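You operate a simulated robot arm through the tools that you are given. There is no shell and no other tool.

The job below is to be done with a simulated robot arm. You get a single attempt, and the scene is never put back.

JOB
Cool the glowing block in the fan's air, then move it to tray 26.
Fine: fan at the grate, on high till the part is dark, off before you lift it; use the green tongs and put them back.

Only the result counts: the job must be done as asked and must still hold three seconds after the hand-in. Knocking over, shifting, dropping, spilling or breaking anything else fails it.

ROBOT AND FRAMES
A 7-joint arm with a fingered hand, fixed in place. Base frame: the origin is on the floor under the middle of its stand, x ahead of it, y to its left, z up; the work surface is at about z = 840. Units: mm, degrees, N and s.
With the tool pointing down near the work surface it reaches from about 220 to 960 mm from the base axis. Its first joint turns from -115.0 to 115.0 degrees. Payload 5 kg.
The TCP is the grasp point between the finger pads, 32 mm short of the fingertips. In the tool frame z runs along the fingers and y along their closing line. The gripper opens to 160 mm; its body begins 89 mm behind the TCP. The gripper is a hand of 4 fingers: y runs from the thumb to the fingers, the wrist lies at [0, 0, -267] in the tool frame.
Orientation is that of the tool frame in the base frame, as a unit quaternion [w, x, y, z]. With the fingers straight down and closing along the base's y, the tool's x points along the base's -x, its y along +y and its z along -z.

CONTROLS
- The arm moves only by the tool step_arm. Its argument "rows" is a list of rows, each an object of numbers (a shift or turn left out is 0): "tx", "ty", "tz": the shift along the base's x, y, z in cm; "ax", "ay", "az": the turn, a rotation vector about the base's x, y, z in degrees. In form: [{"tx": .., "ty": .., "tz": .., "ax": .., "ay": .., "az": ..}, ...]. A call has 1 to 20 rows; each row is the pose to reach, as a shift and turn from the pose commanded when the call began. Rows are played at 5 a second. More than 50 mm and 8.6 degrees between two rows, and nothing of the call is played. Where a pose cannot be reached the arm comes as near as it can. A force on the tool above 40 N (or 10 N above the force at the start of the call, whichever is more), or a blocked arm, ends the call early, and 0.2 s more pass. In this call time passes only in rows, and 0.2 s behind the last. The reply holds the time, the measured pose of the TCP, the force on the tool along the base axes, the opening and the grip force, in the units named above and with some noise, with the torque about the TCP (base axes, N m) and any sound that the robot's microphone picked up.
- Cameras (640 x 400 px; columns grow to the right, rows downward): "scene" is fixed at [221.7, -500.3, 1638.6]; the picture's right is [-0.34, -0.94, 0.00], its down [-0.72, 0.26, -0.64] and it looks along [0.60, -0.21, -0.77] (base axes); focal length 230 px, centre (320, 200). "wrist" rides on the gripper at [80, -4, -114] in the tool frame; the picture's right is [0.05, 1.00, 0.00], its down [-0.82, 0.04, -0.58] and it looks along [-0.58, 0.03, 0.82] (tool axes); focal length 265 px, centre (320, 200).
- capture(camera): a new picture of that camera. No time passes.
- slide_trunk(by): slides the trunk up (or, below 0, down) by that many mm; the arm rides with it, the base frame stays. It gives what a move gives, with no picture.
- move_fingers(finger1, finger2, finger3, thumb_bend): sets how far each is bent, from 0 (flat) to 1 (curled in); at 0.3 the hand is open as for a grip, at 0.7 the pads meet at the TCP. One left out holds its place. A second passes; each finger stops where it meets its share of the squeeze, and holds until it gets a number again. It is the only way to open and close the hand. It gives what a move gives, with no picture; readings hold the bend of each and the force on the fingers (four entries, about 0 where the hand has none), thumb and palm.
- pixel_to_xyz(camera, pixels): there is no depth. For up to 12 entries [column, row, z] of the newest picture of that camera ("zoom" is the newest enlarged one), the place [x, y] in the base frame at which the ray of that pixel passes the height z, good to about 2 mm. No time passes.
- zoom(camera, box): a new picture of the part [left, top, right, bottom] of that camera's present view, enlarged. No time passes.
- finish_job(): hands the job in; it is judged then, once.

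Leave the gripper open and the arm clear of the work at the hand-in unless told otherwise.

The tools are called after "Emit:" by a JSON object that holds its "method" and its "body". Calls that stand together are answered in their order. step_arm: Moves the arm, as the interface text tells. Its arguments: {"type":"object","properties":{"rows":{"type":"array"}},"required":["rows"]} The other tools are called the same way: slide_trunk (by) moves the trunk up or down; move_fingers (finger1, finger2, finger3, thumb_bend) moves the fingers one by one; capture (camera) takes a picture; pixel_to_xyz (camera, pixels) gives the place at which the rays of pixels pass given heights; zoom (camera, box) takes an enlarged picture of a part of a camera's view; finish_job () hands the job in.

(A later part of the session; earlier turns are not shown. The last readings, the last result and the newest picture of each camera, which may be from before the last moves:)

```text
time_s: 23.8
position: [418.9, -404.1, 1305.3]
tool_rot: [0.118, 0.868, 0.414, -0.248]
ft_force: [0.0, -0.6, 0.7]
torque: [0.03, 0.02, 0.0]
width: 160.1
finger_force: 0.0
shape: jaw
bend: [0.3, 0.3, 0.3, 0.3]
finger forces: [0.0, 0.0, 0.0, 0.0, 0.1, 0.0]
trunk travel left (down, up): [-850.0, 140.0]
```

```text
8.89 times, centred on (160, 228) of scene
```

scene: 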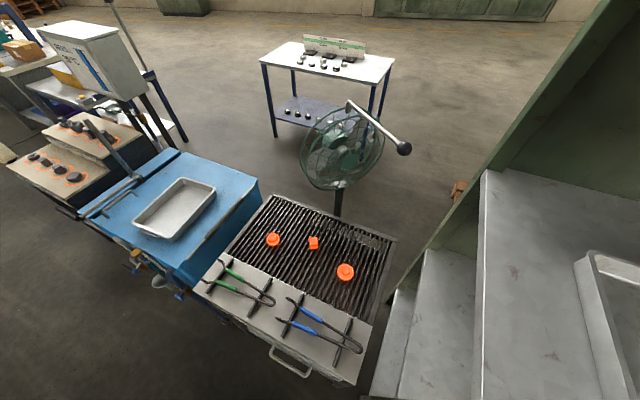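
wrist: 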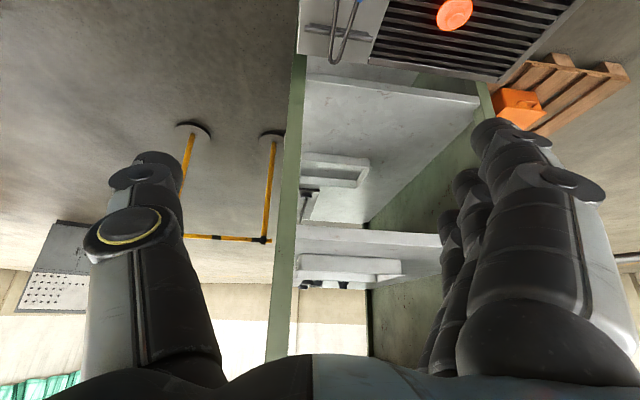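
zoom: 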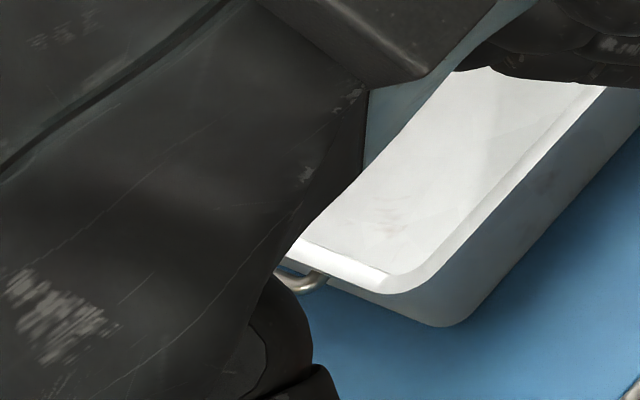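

On the top rack tray's left end I notice a speckled patch at the edge of view, seen at a grazing angle: probably a number label on the tray's end facing the robot. I move to about (50,-480,1315) and look along -y to read the tray ends.

Emit:
{"method": "step_arm", "body": {"rows": [{"tx": -3.7, "ty": -0.8, "tz": 0.1, "az": 3.5}, {"tx": -7.4, "ty": -1.6, "tz": 0.2, "az": 7}, {"tx": -11.1, "ty": -2.4, "tz": 0.3, "az": 10.5}, {"tx": -14.8, "ty": -3.2, "tz": 0.4, "az": 14}, {"tx": -18.5, "ty": -4, "tz": 0.5, "az": 17.5}, {"tx": -22.2, "ty": -4.8, "tz": 0.6, "az": 21}, {"tx": -25.9, "ty": -5.6, "tz": 0.7, "az": 24.5}, {"tx": -29.6, "ty": -6.4, "tz": 0.8, "az": 28}, {"tx": -33.3, "ty": -7.2, "tz": 0.9, "az": 31.5}, {"tx": -36.9, "ty": -8, "tz": 1, "az": 35}]}}

Emit:
{"method": "capture", "body": {"camera": "wrist"}}

Emit:
{"method": "zoom", "body": {"camera": "wrist", "box": [190, 0, 450, 180]}}

Emit:
{"method": "zoom", "body": {"camera": "wrist", "box": [190, 170, 450, 350]}}

```text
time_s: 26.0
position: [48.6, -498.2, 1314.9]
tool_rot: [0.187, 0.703, 0.656, -0.199]
ft_force: [-1.0, -0.3, 0.4]
torque: [0.01, -0.06, 0.01]
width: 159.9
finger_force: 0.2
shape: jaw
bend: [0.3, 0.3, 0.3, 0.3]
finger forces: [0.1, 0.0, 0.1, 0.1, 0.0, 0.0]
out of reach, approached as far as the arm can: row 7, 8, 9, 10
trunk travel left (down, up): [-850.0, 140.0]
```

```text
taken
```

wrist: 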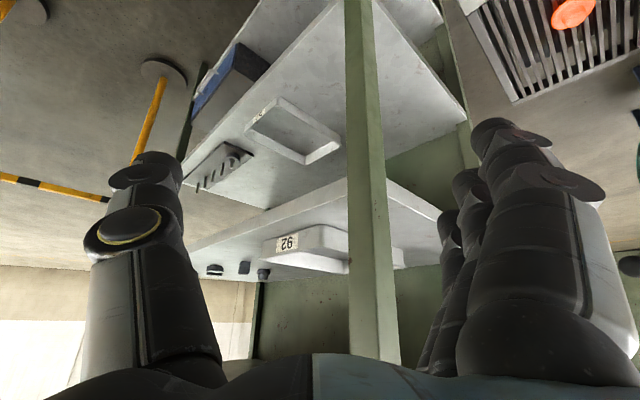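

```text
2.22 times, centred on (320, 90) of wrist
```

zoom: 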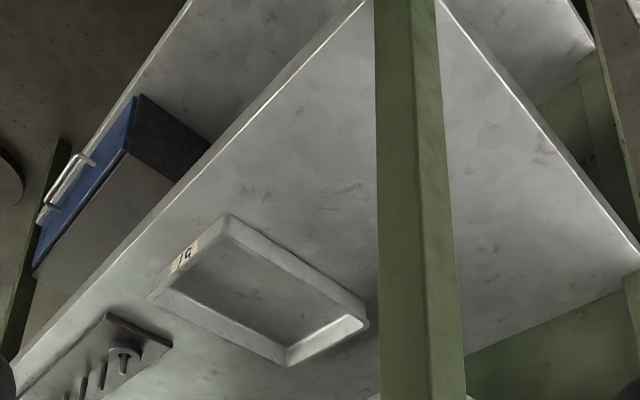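

```text
2.22 times, centred on (320, 260) of wrist
```

zoom: 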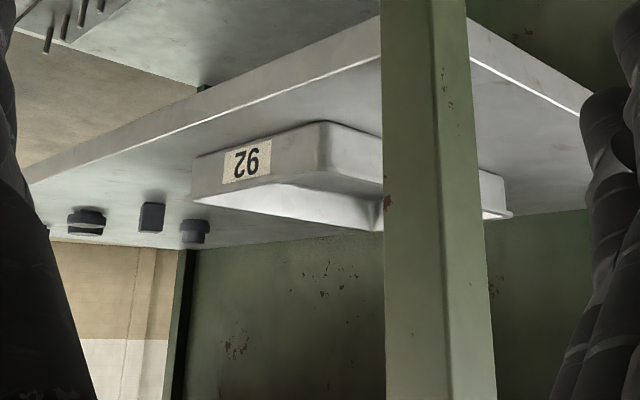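

Found it: tray labels on the rack ends. The top-shelf tray's label, which reads "92" in this upside-down picture, is "26" upright. I zoom to confirm both labels.

Emit:
{"method": "zoom", "body": {"camera": "wrist", "box": [270, 225, 310, 255]}}

Emit:
{"method": "zoom", "body": {"camera": "wrist", "box": [240, 95, 290, 130]}}

Emit:
{"method": "zoom", "body": {"camera": "wrist", "box": [180, 0, 360, 2]}}

Emit:
{"method": "pixel_to_xyz", "body": {"camera": "wrist", "pixels": [[265, 248, 1240], [320, 270, 1240], [265, 263, 1245], [289, 243, 1220], [318, 227, 1200], [347, 160, 700], [347, 160, 750], [347, 160, 800]]}}

```text
13.33 times, centred on (290, 240) of wrist
```

zoom: 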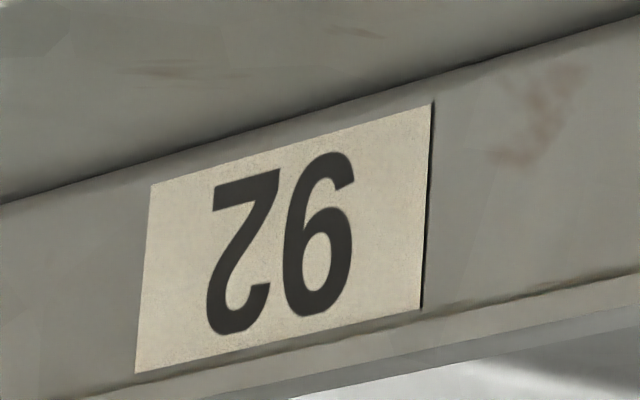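

```text
11.43 times, centred on (265, 112) of wrist
```

zoom: 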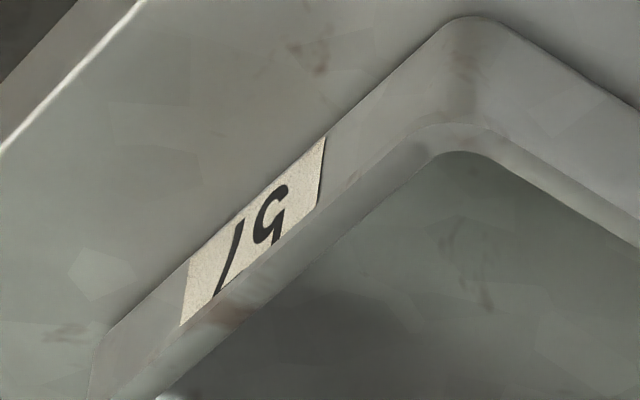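

```text
3.56 times, centred on (270, 1) of wrist
```

zoom: 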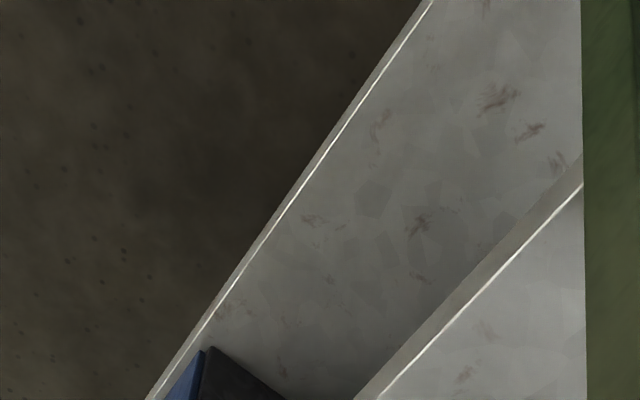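

```text
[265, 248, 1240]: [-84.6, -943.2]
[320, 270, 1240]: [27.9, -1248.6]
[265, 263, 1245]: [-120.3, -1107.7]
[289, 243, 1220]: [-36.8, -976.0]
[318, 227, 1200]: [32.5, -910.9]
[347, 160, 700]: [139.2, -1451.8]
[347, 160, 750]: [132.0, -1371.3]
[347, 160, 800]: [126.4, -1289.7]
```

The label needs care: upside-down "26" and "92" are easily confused. I zoom in on each glyph separately.

Emit:
{"method": "zoom", "body": {"camera": "wrist", "box": [280, 234, 294, 250]}}

Emit:
{"method": "zoom", "body": {"camera": "wrist", "box": [280, 236, 288, 250]}}

Emit:
{"method": "zoom", "body": {"camera": "wrist", "box": [286, 234, 294, 250]}}

Emit:
{"method": "zoom", "body": {"camera": "wrist", "box": [252, 105, 270, 122]}}

```text
16.00 times, centred on (287, 242) of wrist
```

zoom: 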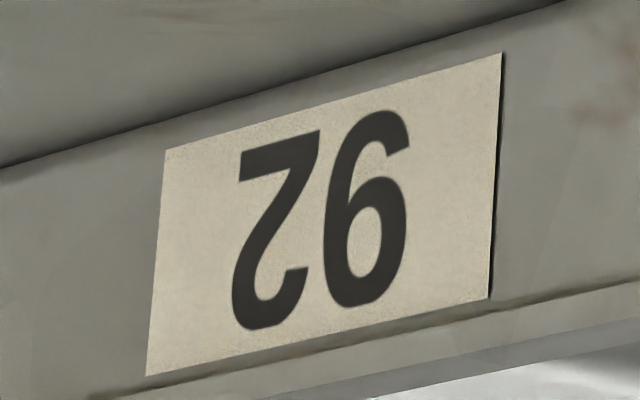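

```text
16.00 times, centred on (284, 243) of wrist
```

zoom: 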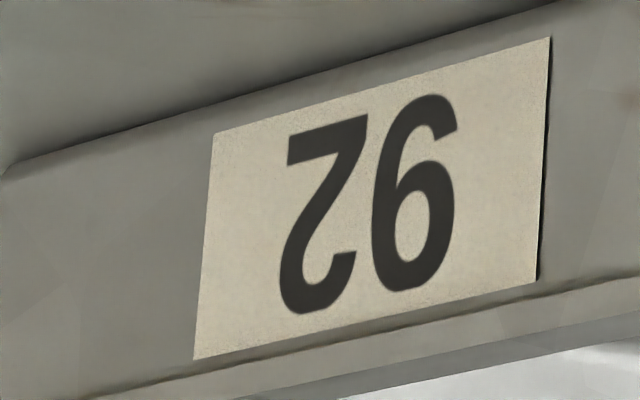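

```text
16.00 times, centred on (290, 242) of wrist
```

zoom: 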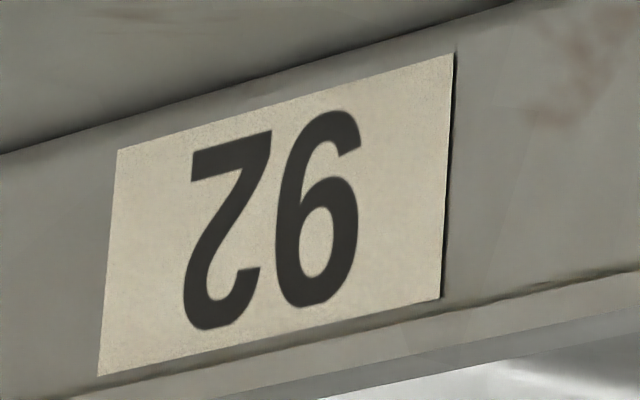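

```text
16.00 times, centred on (261, 114) of wrist
```

zoom: 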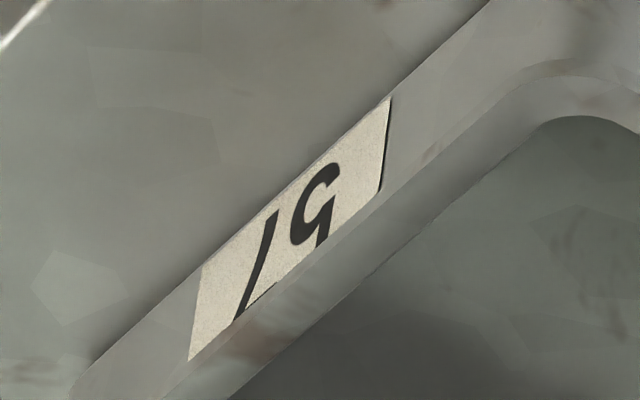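

Careful reading: in the (upside-down) picture the left glyph is a rotated "2" and the right one looks like a "6", so upright it reads "92" – not 26. The middle tray reads "51". So I must keep looking; I check the lower parts of the rack and everything visible around from here.

Emit:
{"method": "zoom", "body": {"camera": "wrist", "box": [100, 0, 540, 2]}}

Emit:
{"method": "zoom", "body": {"camera": "wrist", "box": [360, 80, 480, 350]}}

Emit:
{"method": "zoom", "body": {"camera": "wrist", "box": [0, 0, 10, 300]}}

Emit:
{"method": "zoom", "body": {"camera": "wrist", "box": [180, 30, 290, 120]}}

```text
1.45 times, centred on (320, 1) of wrist
```

zoom: 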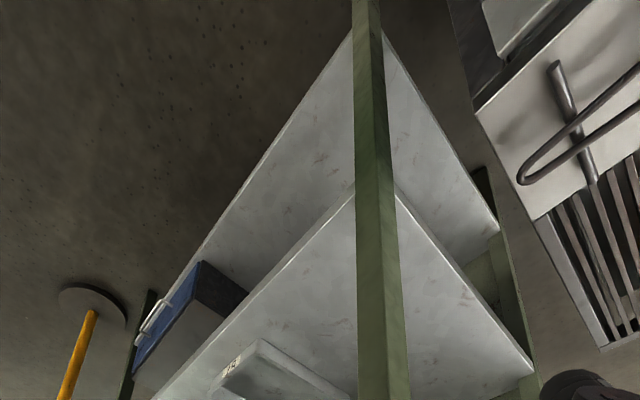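

```text
1.48 times, centred on (420, 215) of wrist
```

zoom: 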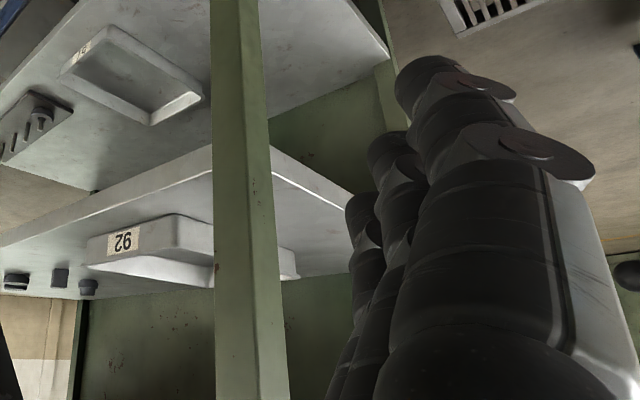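

```text
1.33 times, centred on (5, 150) of wrist
```

zoom: 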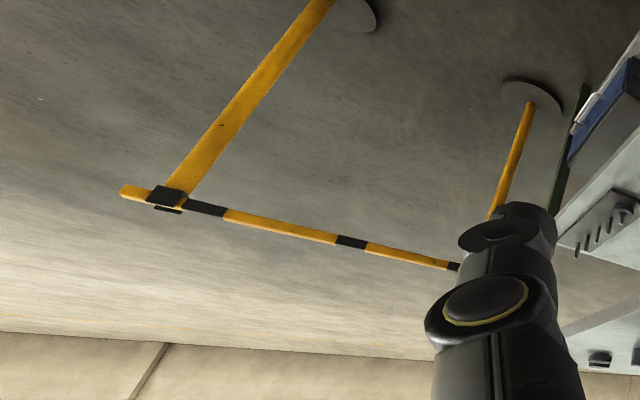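

```text
4.44 times, centred on (235, 75) of wrist
```

zoom: 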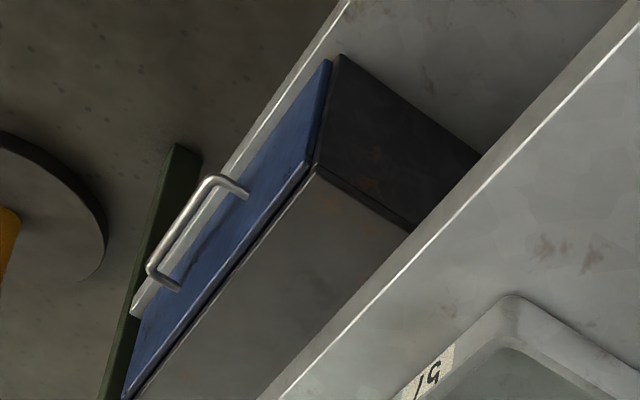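

To settle which glyph is where, I zoom so that only the left glyph is inside the picture, then only the right one.

Emit:
{"method": "zoom", "body": {"camera": "wrist", "box": [263, 236, 271, 250]}}

Emit:
{"method": "zoom", "body": {"camera": "wrist", "box": [304, 234, 312, 248]}}

```text
16.00 times, centred on (267, 243) of wrist
```

zoom: 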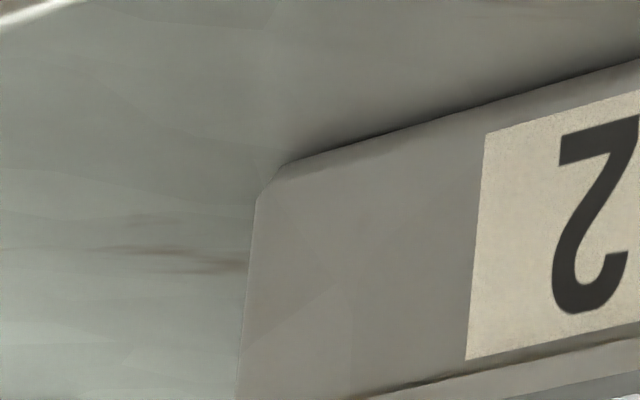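

```text
16.00 times, centred on (308, 241) of wrist
```

zoom: 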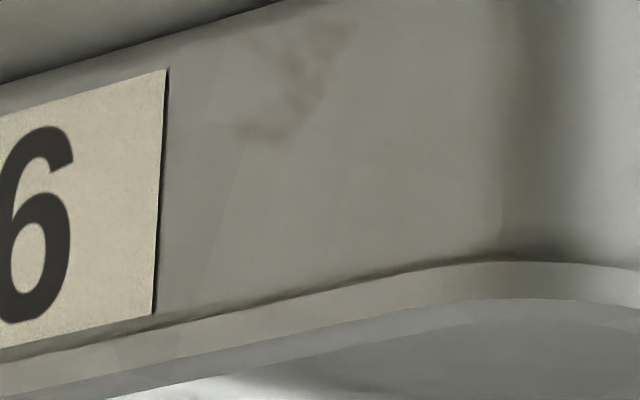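

Confirmed: left glyph alone is an upside-down 2, right glyph alone looks like a 6, so the top tray is physically "92". Tray 26 is elsewhere. I check where the boards are, then look at the cabinet tray's left and other sides.

Emit:
{"method": "pixel_to_xyz", "body": {"camera": "scene", "pixels": [[100, 210, 840], [100, 210, 900], [40, 175, 900], [125, 135, 900], [80, 215, 900], [255, 185, 800], [185, 152, 800], [195, 280, 800], [110, 222, 800]]}}

Emit:
{"method": "zoom", "body": {"camera": "scene", "box": [0, 100, 200, 300]}}

Emit:
{"method": "zoom", "body": {"camera": "scene", "box": [110, 160, 230, 260]}}

```text
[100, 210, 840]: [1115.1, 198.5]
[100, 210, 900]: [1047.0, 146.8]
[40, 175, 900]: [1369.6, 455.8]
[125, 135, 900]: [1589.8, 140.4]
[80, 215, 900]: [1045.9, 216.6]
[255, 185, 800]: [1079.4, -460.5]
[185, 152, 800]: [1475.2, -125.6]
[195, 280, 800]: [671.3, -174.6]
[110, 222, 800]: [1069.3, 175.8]
```

```text
2.00 times, centred on (100, 200) of scene
```

zoom: 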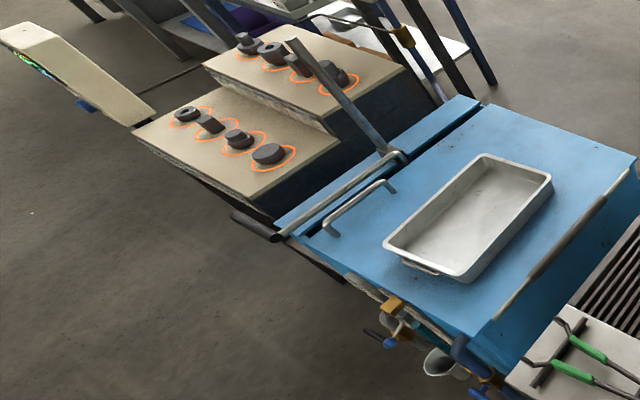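

```text
4.00 times, centred on (170, 210) of scene
```

zoom: 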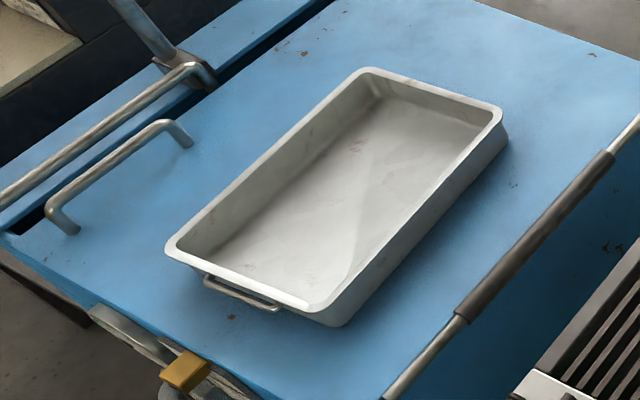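

The rack carries 92 and 51 only, as far as seen. I now survey the robot's left side: first to (450,-100,1350) facing ahead, then to (250,450,1350) facing left.

Emit:
{"method": "step_arm", "body": {"rows": [{"tx": 2.9, "ty": 2.8, "tz": 0.3, "az": 5.3}, {"tx": 5.8, "ty": 5.7, "tz": 0.5, "az": 10.6}, {"tx": 8.6, "ty": 8.5, "tz": 0.8, "az": 15.9}, {"tx": 11.5, "ty": 11.4, "tz": 1, "az": 21.2}, {"tx": 14.4, "ty": 14.2, "tz": 1.3, "az": 26.5}, {"tx": 17.3, "ty": 17.1, "tz": 1.5, "az": 31.8}, {"tx": 20.2, "ty": 19.9, "tz": 1.8, "az": 37.1}, {"tx": 23, "ty": 22.8, "tz": 2, "az": 42.4}, {"tx": 25.9, "ty": 25.6, "tz": 2.3, "az": 47.7}, {"tx": 28.8, "ty": 28.5, "tz": 2.5, "az": 53}, {"tx": 31.7, "ty": 31.3, "tz": 2.8, "az": 58.3}, {"tx": 34.6, "ty": 34.2, "tz": 3, "az": 63.6}, {"tx": 37.4, "ty": 37, "tz": 3.3, "az": 68.9}, {"tx": 40.2, "ty": 39.8, "tz": 3.5, "az": 74}]}}

Emit:
{"method": "step_arm", "body": {"rows": [{"tx": -1.3, "ty": 3.7, "az": 6}, {"tx": -2.7, "ty": 7.3, "az": 12}, {"tx": -4, "ty": 11, "az": 18}, {"tx": -5.3, "ty": 14.7, "az": 24}, {"tx": -6.7, "ty": 18.3, "az": 30}, {"tx": -8, "ty": 22, "az": 36}, {"tx": -9.3, "ty": 25.7, "az": 42}, {"tx": -10.7, "ty": 29.3, "az": 48}, {"tx": -12, "ty": 33, "az": 54}, {"tx": -13.3, "ty": 36.7, "az": 60}, {"tx": -14.7, "ty": 40.3, "az": 66}, {"tx": -16, "ty": 44, "az": 72}, {"tx": -17.3, "ty": 47.7, "az": 78}, {"tx": -18.7, "ty": 51.3, "az": 84}, {"tx": -20, "ty": 55, "az": 90}]}}

Emit:
{"method": "capture", "body": {"camera": "wrist"}}

Emit:
{"method": "zoom", "body": {"camera": "wrist", "box": [180, 0, 460, 200]}}

Emit:
{"method": "zoom", "body": {"camera": "wrist", "box": [0, 0, 10, 300]}}

Emit:
{"method": "zoom", "body": {"camera": "wrist", "box": [630, 0, 640, 300]}}

```text
time_s: 29.0
position: [528.8, -114.2, 1377.4]
tool_rot: [0.269, 0.167, 0.948, -0.047]
ft_force: [0.3, -0.2, -0.7]
torque: [-0.03, 0.04, -0.03]
width: 160.0
finger_force: 0.1
shape: jaw
bend: [0.3, 0.3, 0.3, 0.3]
finger forces: [0.1, 0.1, 0.0, 0.1, 0.0, 0.1]
out of reach, approached as far as the arm can: row 1, 2, 3, 4, 5, 6, 7, 8, 9, 10, 11, 12, 13, 14
trunk travel left (down, up): [-850.0, 140.0]
```

```text
time_s: 32.2
position: [328.7, 442.6, 1374.9]
tool_rot: [0.225, -0.552, 0.787, 0.158]
ft_force: [0.2, 0.5, 0.0]
torque: [-0.02, -0.02, -0.02]
width: 160.4
finger_force: 0.1
shape: jaw
bend: [0.3, 0.3, 0.3, 0.3]
finger forces: [0.0, 0.0, 0.1, 0.0, 0.0, 0.0]
out of reach, approached as far as the arm can: row 1, 2, 3, 4, 5, 6, 7, 8, 9, 10, 11, 12, 13
trunk travel left (down, up): [-850.0, 140.0]
```

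```text
taken
```

wrist: 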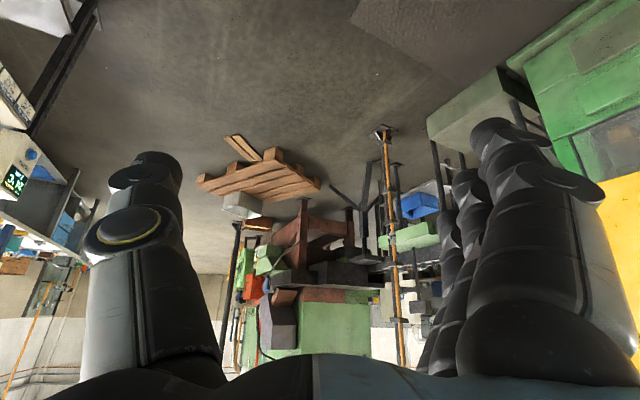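

```text
2.00 times, centred on (320, 100) of wrist
```

zoom: 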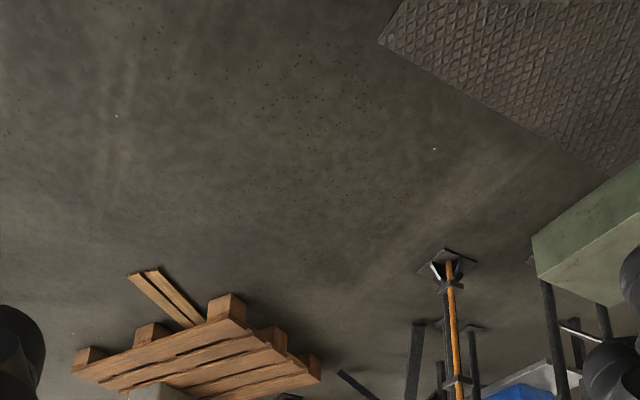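

```text
1.33 times, centred on (5, 150) of wrist
```

zoom: 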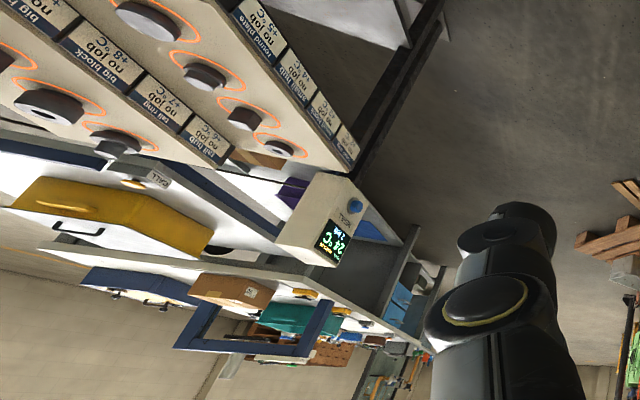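

```text
1.33 times, centred on (635, 150) of wrist
```

zoom: 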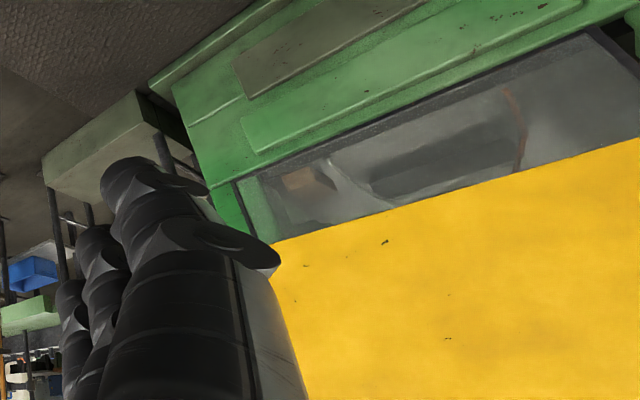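

On the left are the boards, a cart and a large green/yellow machine. I turn another 50 degrees left to survey the rest.

Emit:
{"method": "step_arm", "body": {"rows": [{"az": 7}, {"az": 14}, {"az": 21}, {"az": 28}, {"az": 35}, {"az": 42}, {"az": 49}]}}

Emit:
{"method": "capture", "body": {"camera": "wrist"}}

Emit:
{"method": "zoom", "body": {"camera": "wrist", "box": [180, 0, 460, 200]}}

Emit:
{"method": "zoom", "body": {"camera": "wrist", "box": [630, 0, 640, 300]}}

Emit:
{"method": "zoom", "body": {"camera": "wrist", "box": [0, 0, 640, 2]}}

```text
time_s: 33.8
position: [330.3, 437.5, 1374.9]
tool_rot: [-0.138, 0.829, -0.487, -0.238]
ft_force: [1.0, -0.7, -0.5]
torque: [0.03, 0.04, -0.01]
width: 160.1
finger_force: 0.1
shape: jaw
bend: [0.3, 0.3, 0.3, 0.3]
finger forces: [0.0, 0.0, 0.0, 0.1, 0.0, 0.1]
trunk travel left (down, up): [-850.0, 140.0]
```

```text
taken
```

wrist: 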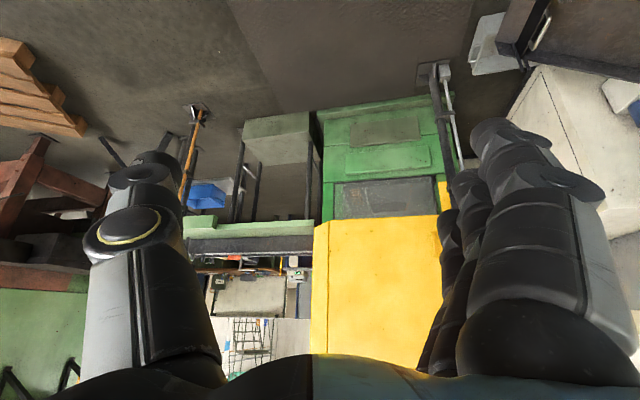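

```text
2.00 times, centred on (320, 100) of wrist
```

zoom: 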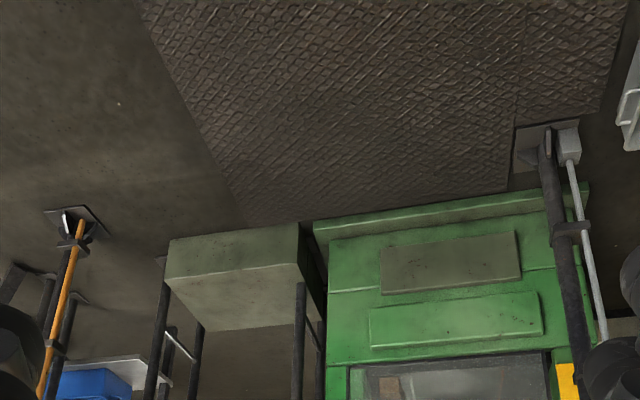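

```text
1.33 times, centred on (635, 150) of wrist
```

zoom: 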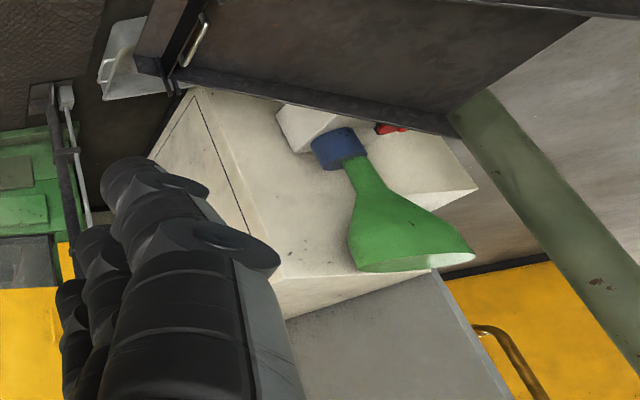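

```text
1.00 times, centred on (320, 1) of wrist (not enlarged: the box is as wide or as high as the picture)
```

zoom: 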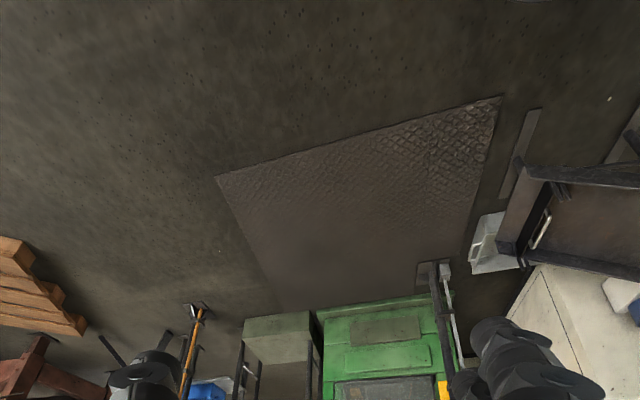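

Behind-left there is another bench with a green funnel and boxes. I move toward (50,470,1375) and turn further to inspect it.

Emit:
{"method": "step_arm", "body": {"rows": [{"tx": -3.5, "ty": 0.5, "az": 5}, {"tx": -7, "ty": 1, "az": 10}, {"tx": -10.5, "ty": 1.5, "az": 15}, {"tx": -14, "ty": 2, "az": 20}, {"tx": -17.5, "ty": 2.5, "az": 25}, {"tx": -21, "ty": 3, "az": 30}, {"tx": -24.5, "ty": 3.5, "az": 35}, {"tx": -28, "ty": 4, "az": 40}]}}

Emit:
{"method": "capture", "body": {"camera": "wrist"}}

Emit:
{"method": "zoom", "body": {"camera": "wrist", "box": [180, 0, 460, 200]}}

Emit:
{"method": "zoom", "body": {"camera": "wrist", "box": [0, 0, 640, 2]}}

Emit:
{"method": "zoom", "body": {"camera": "wrist", "box": [630, 0, 640, 300]}}

```text
time_s: 35.6
position: [50.0, 481.6, 1371.8]
tool_rot: [-0.05, 0.945, -0.176, -0.27]
ft_force: [0.4, 0.0, 0.1]
torque: [-0.01, -0.05, 0.04]
width: 159.7
finger_force: 0.0
shape: jaw
bend: [0.3, 0.3, 0.3, 0.3]
finger forces: [0.1, 0.0, 0.0, 0.1, 0.0, 0.0]
trunk travel left (down, up): [-850.0, 140.0]
```

```text
taken
```

wrist: 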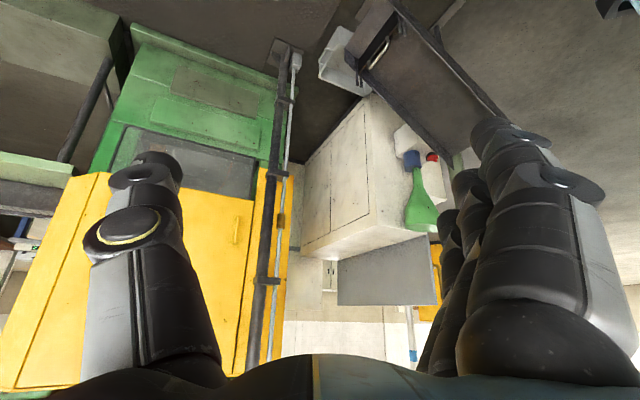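

```text
2.00 times, centred on (320, 100) of wrist
```

zoom: 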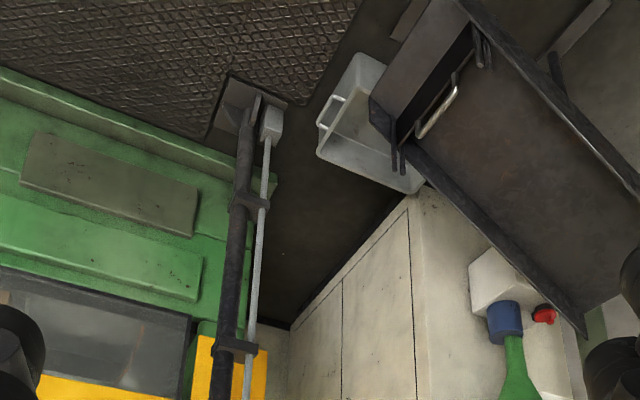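

```text
1.00 times, centred on (320, 1) of wrist (not enlarged: the box is as wide or as high as the picture)
```

zoom: 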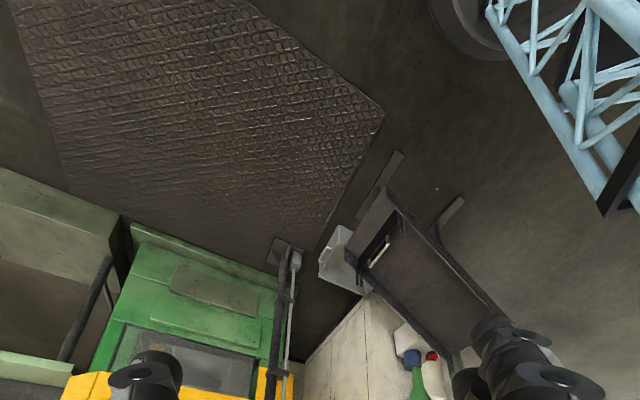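

```text
1.33 times, centred on (635, 150) of wrist
```

zoom: 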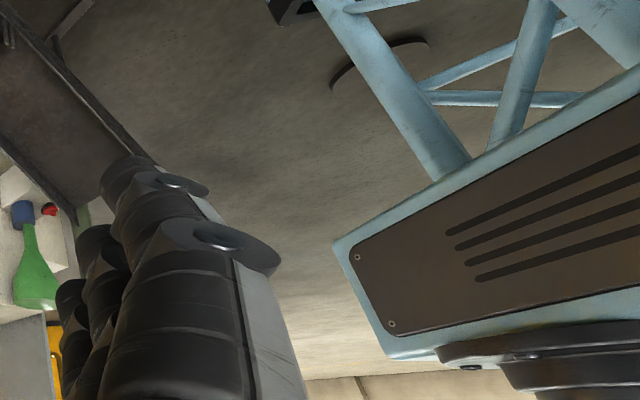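

No more trays on that side. The low shelf of the rack, hidden under the middle board, is still unseen. I swing back the way I came (two calls), ending near (0,-470,1375) facing the rack's end.

Emit:
{"method": "step_arm", "body": {"rows": [{"tx": 4, "ty": -0.6, "az": -7.4}, {"tx": 8, "ty": -1.3, "az": -14.8}, {"tx": 12, "ty": -1.9, "az": -22.2}, {"tx": 16, "ty": -2.5, "az": -29.6}, {"tx": 20, "ty": -3.2, "az": -37}, {"tx": 24, "ty": -3.8, "az": -44.4}, {"tx": 28, "ty": -4.4, "az": -51.8}, {"tx": 29.7, "ty": -8.2, "az": -59.2}, {"tx": 31.4, "ty": -12, "az": -66.6}, {"tx": 33.1, "ty": -15.7, "az": -74}, {"tx": 34.8, "ty": -19.5, "az": -81.4}, {"tx": 36.5, "ty": -23.3, "az": -88.8}, {"tx": 38.2, "ty": -27, "az": -96.2}, {"tx": 39.9, "ty": -30.8, "az": -103.6}, {"tx": 41.6, "ty": -34.6, "az": -111}, {"tx": 43.3, "ty": -38.4, "az": -118.4}, {"tx": 45, "ty": -42.1, "az": -126}]}}

Emit:
{"method": "step_arm", "body": {"rows": [{"tx": -0.8, "ty": -4.6, "az": -6.3}, {"tx": -1.6, "ty": -9.2, "az": -12.6}, {"tx": -2.4, "ty": -13.8, "az": -18.9}, {"tx": -3.2, "ty": -18.4, "az": -25.2}, {"tx": -4, "ty": -23, "az": -31.5}, {"tx": -4.8, "ty": -27.6, "az": -37.8}, {"tx": -5.6, "ty": -32.2, "az": -44.1}, {"tx": -6.4, "ty": -36.8, "az": -50.4}, {"tx": -7.2, "ty": -41.4, "az": -56.7}, {"tx": -8, "ty": -46, "az": -63}, {"tx": -12.2, "ty": -46.7, "az": -69.3}, {"tx": -16.4, "ty": -47.4, "az": -75.6}, {"tx": -20.6, "ty": -48.1, "az": -81.9}, {"tx": -24.8, "ty": -48.8, "az": -88.2}, {"tx": -29, "ty": -49.5, "az": -94.5}, {"tx": -33.2, "ty": -50.2, "az": -100.8}, {"tx": -37.4, "ty": -50.9, "az": -107.1}, {"tx": -41.6, "ty": -51.6, "az": -113.4}, {"tx": -45.8, "ty": -52.3, "az": -119.7}, {"tx": -50, "ty": -53, "az": -126}]}}

Emit:
{"method": "capture", "body": {"camera": "wrist"}}

```text
time_s: 39.2
position: [517.5, 54.1, 1382.0]
tool_rot: [0.262, -0.273, 0.923, 0.078]
ft_force: [-1.2, 0.9, -0.3]
torque: [-0.02, 0.04, 0.01]
width: 160.2
finger_force: 0.0
shape: jaw
bend: [0.3, 0.3, 0.3, 0.3]
finger forces: [0.0, 0.0, 0.0, 0.0, 0.0, 0.0]
out of reach, approached as far as the arm can: row 12, 13, 14, 15, 16, 17
trunk travel left (down, up): [-850.0, 140.0]
```

```text
time_s: 43.4
position: [20.9, -480.4, 1382.1]
tool_rot: [0.188, 0.698, 0.662, -0.198]
ft_force: [-0.3, 0.3, 0.0]
torque: [0.02, 0.01, 0.03]
width: 160.2
finger_force: 0.1
shape: jaw
bend: [0.3, 0.3, 0.3, 0.3]
finger forces: [0.0, 0.0, 0.0, 0.0, 0.0, 0.0]
out of reach, approached as far as the arm can: row 1, 2, 3, 4, 5, 15, 16, 17, 18, 19, 20
trunk travel left (down, up): [-850.0, 140.0]
```

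```text
taken
```

wrist: 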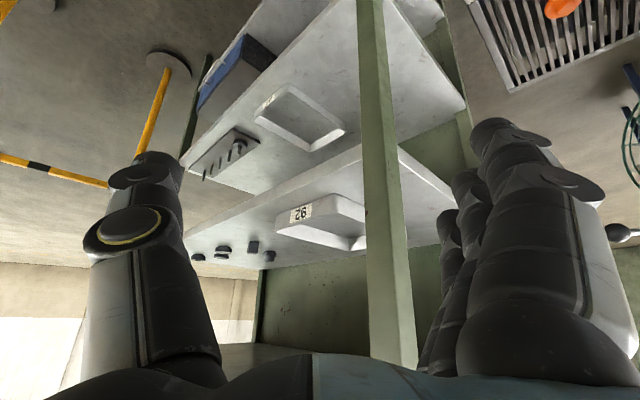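

I lower the trunk by 350 mm here (free space in front of the rack's end) to look at the lower shelf.

Emit:
{"method": "slide_trunk", "body": {"by": -350}}

Emit:
{"method": "capture", "body": {"camera": "wrist"}}

Emit:
{"method": "zoom", "body": {"camera": "wrist", "box": [180, 0, 460, 200]}}

Emit:
{"method": "zoom", "body": {"camera": "wrist", "box": [180, 170, 460, 360]}}

Emit:
{"method": "zoom", "body": {"camera": "wrist", "box": [100, 0, 540, 2]}}

```text
time_s: 46.8
position: [19.6, -480.3, 1031.9]
tool_rot: [0.19, 0.698, 0.662, -0.199]
ft_force: [0.4, 1.2, -0.4]
torque: [-0.01, 0.02, -0.01]
width: 159.9
finger_force: 0.1
shape: jaw
bend: [0.3, 0.3, 0.3, 0.3]
finger forces: [0.0, 0.0, 0.1, 0.0, 0.0, 0.1]
trunk travel left (down, up): [-500.0, 490.0]
```

```text
taken
```

wrist: 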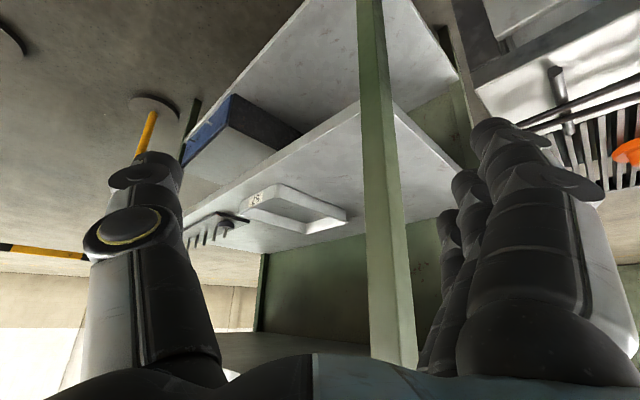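

```text
2.00 times, centred on (320, 100) of wrist
```

zoom: 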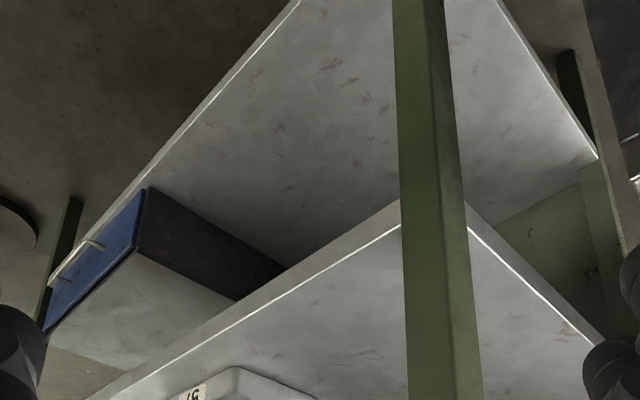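

```text
2.11 times, centred on (320, 265) of wrist
```

zoom: 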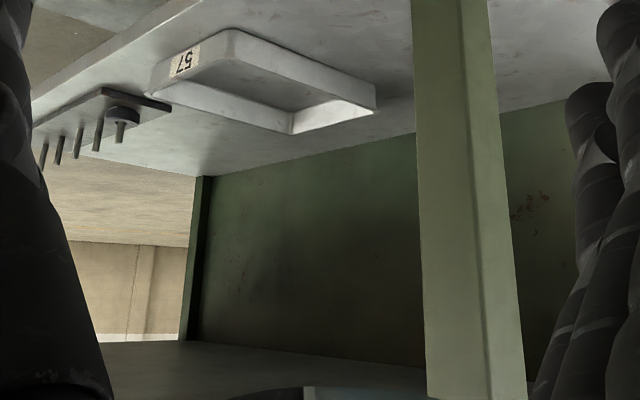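

```text
1.45 times, centred on (320, 1) of wrist
```

zoom: 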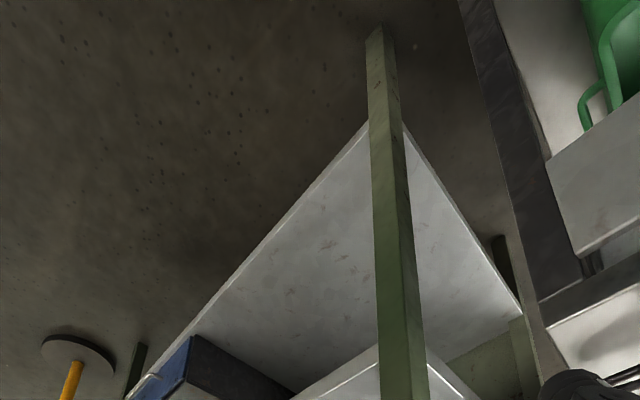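

The middle tray's label is now better seen at about (256,198). I zoom on it and check deeper on the lower shelf.

Emit:
{"method": "zoom", "body": {"camera": "wrist", "box": [246, 190, 268, 206]}}

Emit:
{"method": "zoom", "body": {"camera": "wrist", "box": [234, 190, 242, 206]}}

Emit:
{"method": "zoom", "body": {"camera": "wrist", "box": [185, 80, 310, 180]}}

```text
16.00 times, centred on (257, 198) of wrist
```

zoom: 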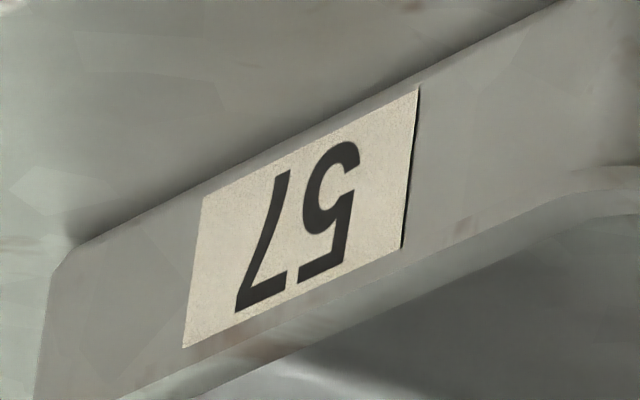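

```text
16.00 times, centred on (238, 198) of wrist
```

zoom: 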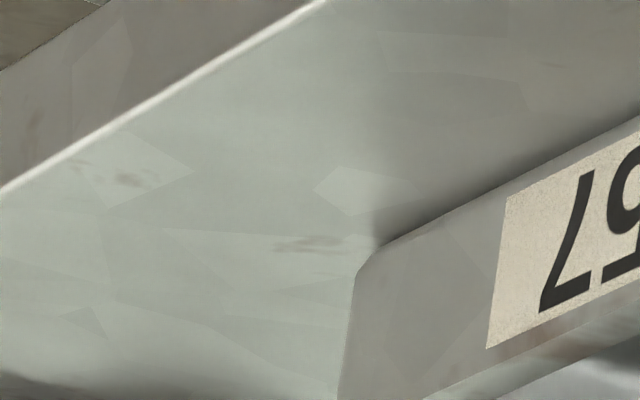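

```text
4.00 times, centred on (248, 130) of wrist
```

zoom: 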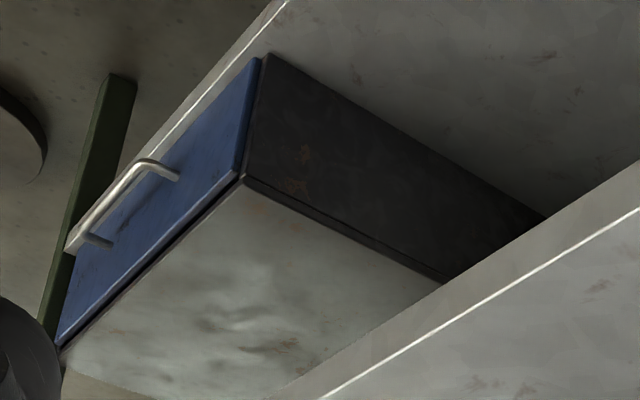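

The middle tray reads "57" upright. To see the lower shelf's hidden part I lower the trunk another 250 mm.

Emit:
{"method": "slide_trunk", "body": {"by": -250}}

Emit:
{"method": "capture", "body": {"camera": "wrist"}}

Emit:
{"method": "zoom", "body": {"camera": "wrist", "box": [180, 0, 460, 200]}}

Emit:
{"method": "zoom", "body": {"camera": "wrist", "box": [180, 170, 460, 360]}}

Emit:
{"method": "capture", "body": {"camera": "scene"}}

```text
time_s: 49.4
position: [20.5, -479.6, 782.9]
tool_rot: [0.189, 0.697, 0.663, -0.198]
ft_force: [0.0, -1.0, -0.8]
torque: [0.0, 0.0, 0.01]
width: 159.9
finger_force: 0.0
shape: jaw
bend: [0.3, 0.3, 0.3, 0.3]
finger forces: [0.0, 0.0, 0.0, 0.0, 0.0, 0.1]
trunk travel left (down, up): [-250.0, 740.0]
```

```text
taken
```

wrist: 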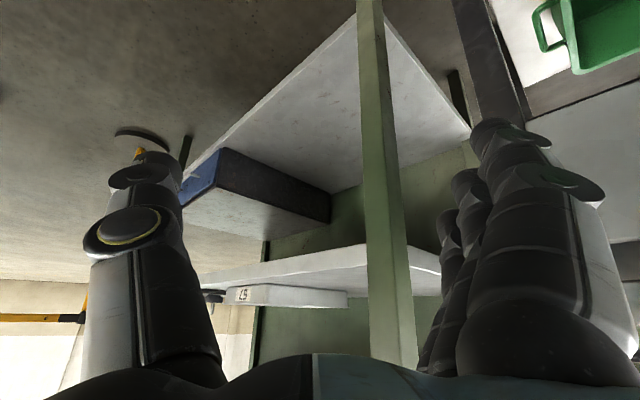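

```text
2.00 times, centred on (320, 100) of wrist
```

zoom: 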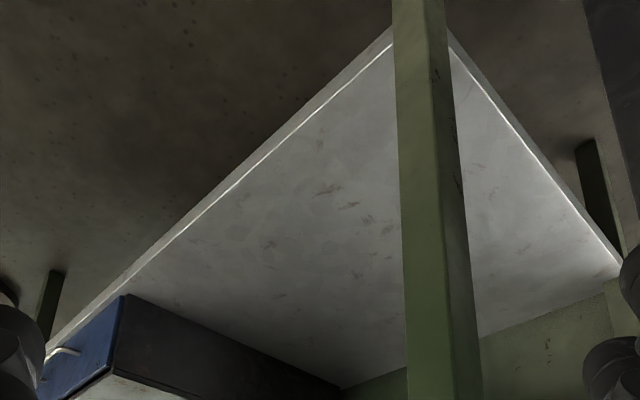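

```text
2.11 times, centred on (320, 265) of wrist
```

zoom: 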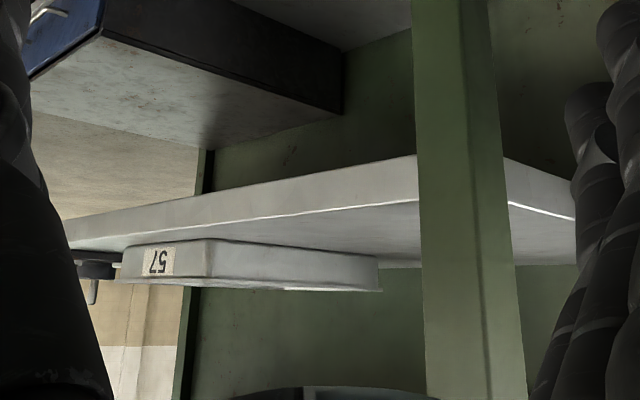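

```text
taken
```

scene: 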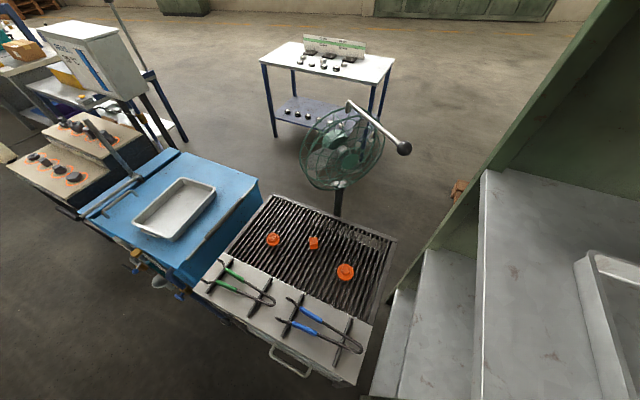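

The lower shelf only holds a blue box. So tray 26 is most likely the one on the blue tank (its other sides are still unseen) – I will check later. The parts already look a little duller in the scene, so I do the fan first while the block still glows. I raise the trunk back by 600 mm.

Emit:
{"method": "slide_trunk", "body": {"by": 600}}

Emit:
{"method": "zoom", "body": {"camera": "scene", "box": [225, 185, 400, 320]}}

```text
refused: 600 is not a number from -400 to 400
```

```text
2.96 times, centred on (312, 252) of scene
```

zoom: 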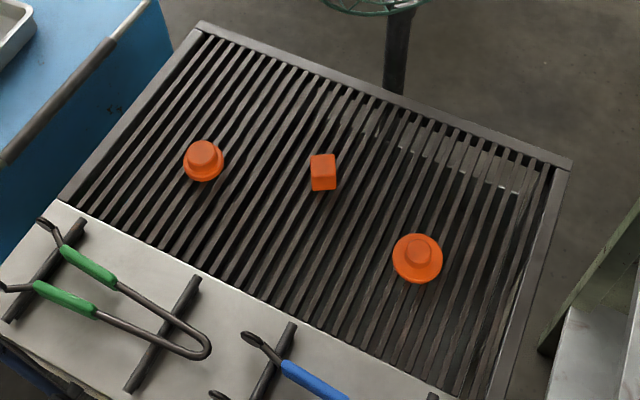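

The parts are already dimming by themselves, so I hurry with the fan. Slides are limited to 400 mm per call: I raise 400, then 200.

Emit:
{"method": "slide_trunk", "body": {"by": 400}}

Emit:
{"method": "slide_trunk", "body": {"by": 100}}

```text
time_s: 53.2
position: [20.8, -481.1, 1183.0]
tool_rot: [0.19, 0.697, 0.662, -0.198]
ft_force: [-0.5, 0.0, 0.0]
torque: [0.0, 0.02, -0.01]
width: 160.3
finger_force: 0.1
shape: jaw
bend: [0.3, 0.3, 0.3, 0.3]
finger forces: [0.0, 0.0, 0.0, 0.0, 0.0, 0.1]
trunk travel left (down, up): [-650.0, 340.0]
```

```text
time_s: 54.6
position: [20.5, -480.0, 1283.6]
tool_rot: [0.189, 0.697, 0.662, -0.198]
ft_force: [0.3, -0.3, 0.9]
torque: [-0.02, 0.03, 0.04]
width: 160.1
finger_force: 0.1
shape: jaw
bend: [0.3, 0.3, 0.3, 0.3]
finger forces: [0.0, 0.1, 0.1, 0.1, 0.0, 0.1]
trunk travel left (down, up): [-750.0, 240.0]
```

I move to a staging point near (450,-640,1430), turning to yaw -30 so that the fingers will close across the handle rod.

Emit:
{"method": "step_arm", "body": {"rows": [{"tx": 3.9, "ty": -0.5, "tz": 1.4, "az": 5.8}, {"tx": 7.8, "ty": -1.5, "tz": 2.7, "az": 11.6}, {"tx": 11.7, "ty": -2.7, "tz": 4.1, "az": 17.4}, {"tx": 15.6, "ty": -4, "tz": 5.4, "az": 23.2}, {"tx": 19.5, "ty": -5.4, "tz": 6.8, "az": 29}, {"tx": 23.5, "ty": -7, "tz": 8.2, "az": 34.8}, {"tx": 27.4, "ty": -8.7, "tz": 9.5, "az": 40.6}, {"tx": 31.3, "ty": -10.5, "tz": 10.9, "az": 46.4}, {"tx": 35.2, "ty": -12.3, "tz": 12.2, "az": 52.2}, {"tx": 39.1, "ty": -14.1, "tz": 13.6, "az": 58}, {"tx": 43, "ty": -16, "tz": 15, "az": 64}]}}

Emit:
{"method": "capture", "body": {"camera": "wrist"}}

Emit:
{"method": "capture", "body": {"camera": "scene"}}

```text
time_s: 57.0
position: [452.1, -642.9, 1429.5]
tool_rot: [0.265, 0.24, 0.932, -0.067]
ft_force: [-0.2, -0.9, -0.9]
torque: [0.04, 0.06, 0.02]
width: 159.9
finger_force: 0.1
shape: jaw
bend: [0.3, 0.3, 0.3, 0.3]
finger forces: [0.1, 0.0, 0.0, 0.1, 0.0, 0.0]
out of reach, approached as far as the arm can: row 1
trunk travel left (down, up): [-750.0, 240.0]
```

```text
taken
```

wrist: 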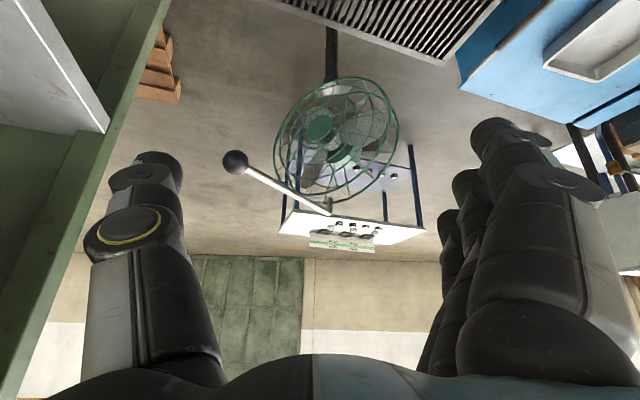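

```text
taken
```

scene: 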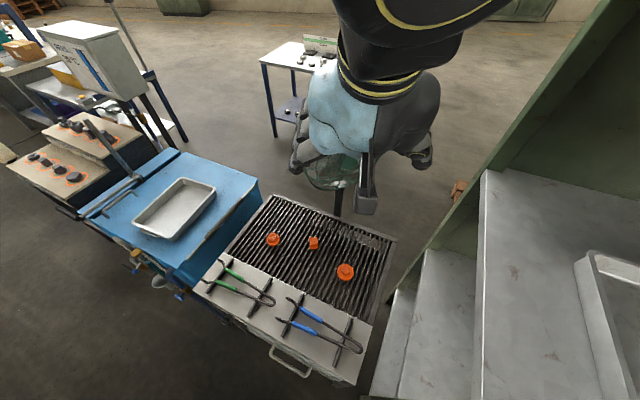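

The ball shows at wrist (236,162) and the rod's bend at (330,213). I refine the ball's place.

Emit:
{"method": "pixel_to_xyz", "body": {"camera": "wrist", "pixels": [[236, 162, 1260], [236, 162, 1280], [236, 162, 1300], [236, 162, 1320], [236, 162, 1340], [330, 213, 1250], [330, 213, 1270]]}}

Emit:
{"method": "pixel_to_xyz", "body": {"camera": "scene", "pixels": [[404, 149, 1260], [404, 149, 1280], [404, 149, 1300], [404, 149, 1320], [404, 149, 1340]]}}

```text
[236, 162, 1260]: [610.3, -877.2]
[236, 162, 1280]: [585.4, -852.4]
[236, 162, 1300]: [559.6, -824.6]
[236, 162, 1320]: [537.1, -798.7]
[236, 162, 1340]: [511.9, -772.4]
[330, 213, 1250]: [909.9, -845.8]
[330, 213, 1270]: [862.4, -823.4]
```

```text
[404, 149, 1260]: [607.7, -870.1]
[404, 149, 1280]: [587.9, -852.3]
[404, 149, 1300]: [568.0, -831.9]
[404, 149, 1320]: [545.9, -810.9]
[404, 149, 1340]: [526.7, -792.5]
```

Ball centre is about (588,-854,1278). I move to the pre-grasp point (533,-824,1380), 120 mm back along the tool axis.

Emit:
{"method": "step_arm", "body": {"rows": [{"tx": 1.6, "ty": -3.6, "tz": -1}, {"tx": 3.2, "ty": -7.2, "tz": -2}, {"tx": 4.9, "ty": -10.9, "tz": -3}, {"tx": 6.5, "ty": -14.5, "tz": -4}, {"tx": 8.1, "ty": -18.1, "tz": -5}]}}

Emit:
{"method": "capture", "body": {"camera": "wrist"}}

```text
time_s: 58.2
position: [532.1, -823.0, 1380.8]
tool_rot: [0.265, 0.24, 0.931, -0.067]
ft_force: [0.2, -0.1, 0.4]
torque: [0.04, 0.02, 0.05]
width: 159.9
finger_force: 0.0
shape: jaw
bend: [0.3, 0.3, 0.3, 0.3]
finger forces: [0.1, 0.1, 0.0, 0.1, 0.0, 0.0]
trunk travel left (down, up): [-750.0, 240.0]
```

```text
taken
```

wrist: 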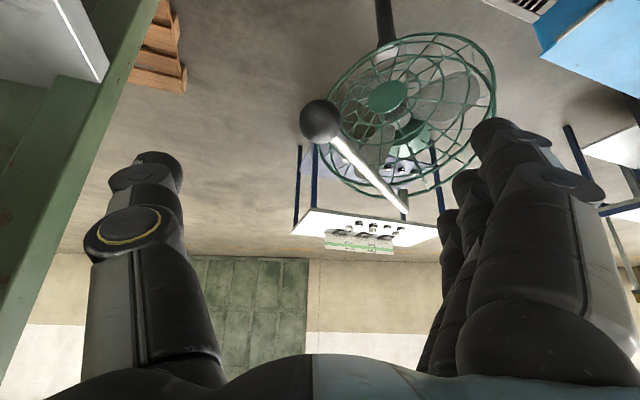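

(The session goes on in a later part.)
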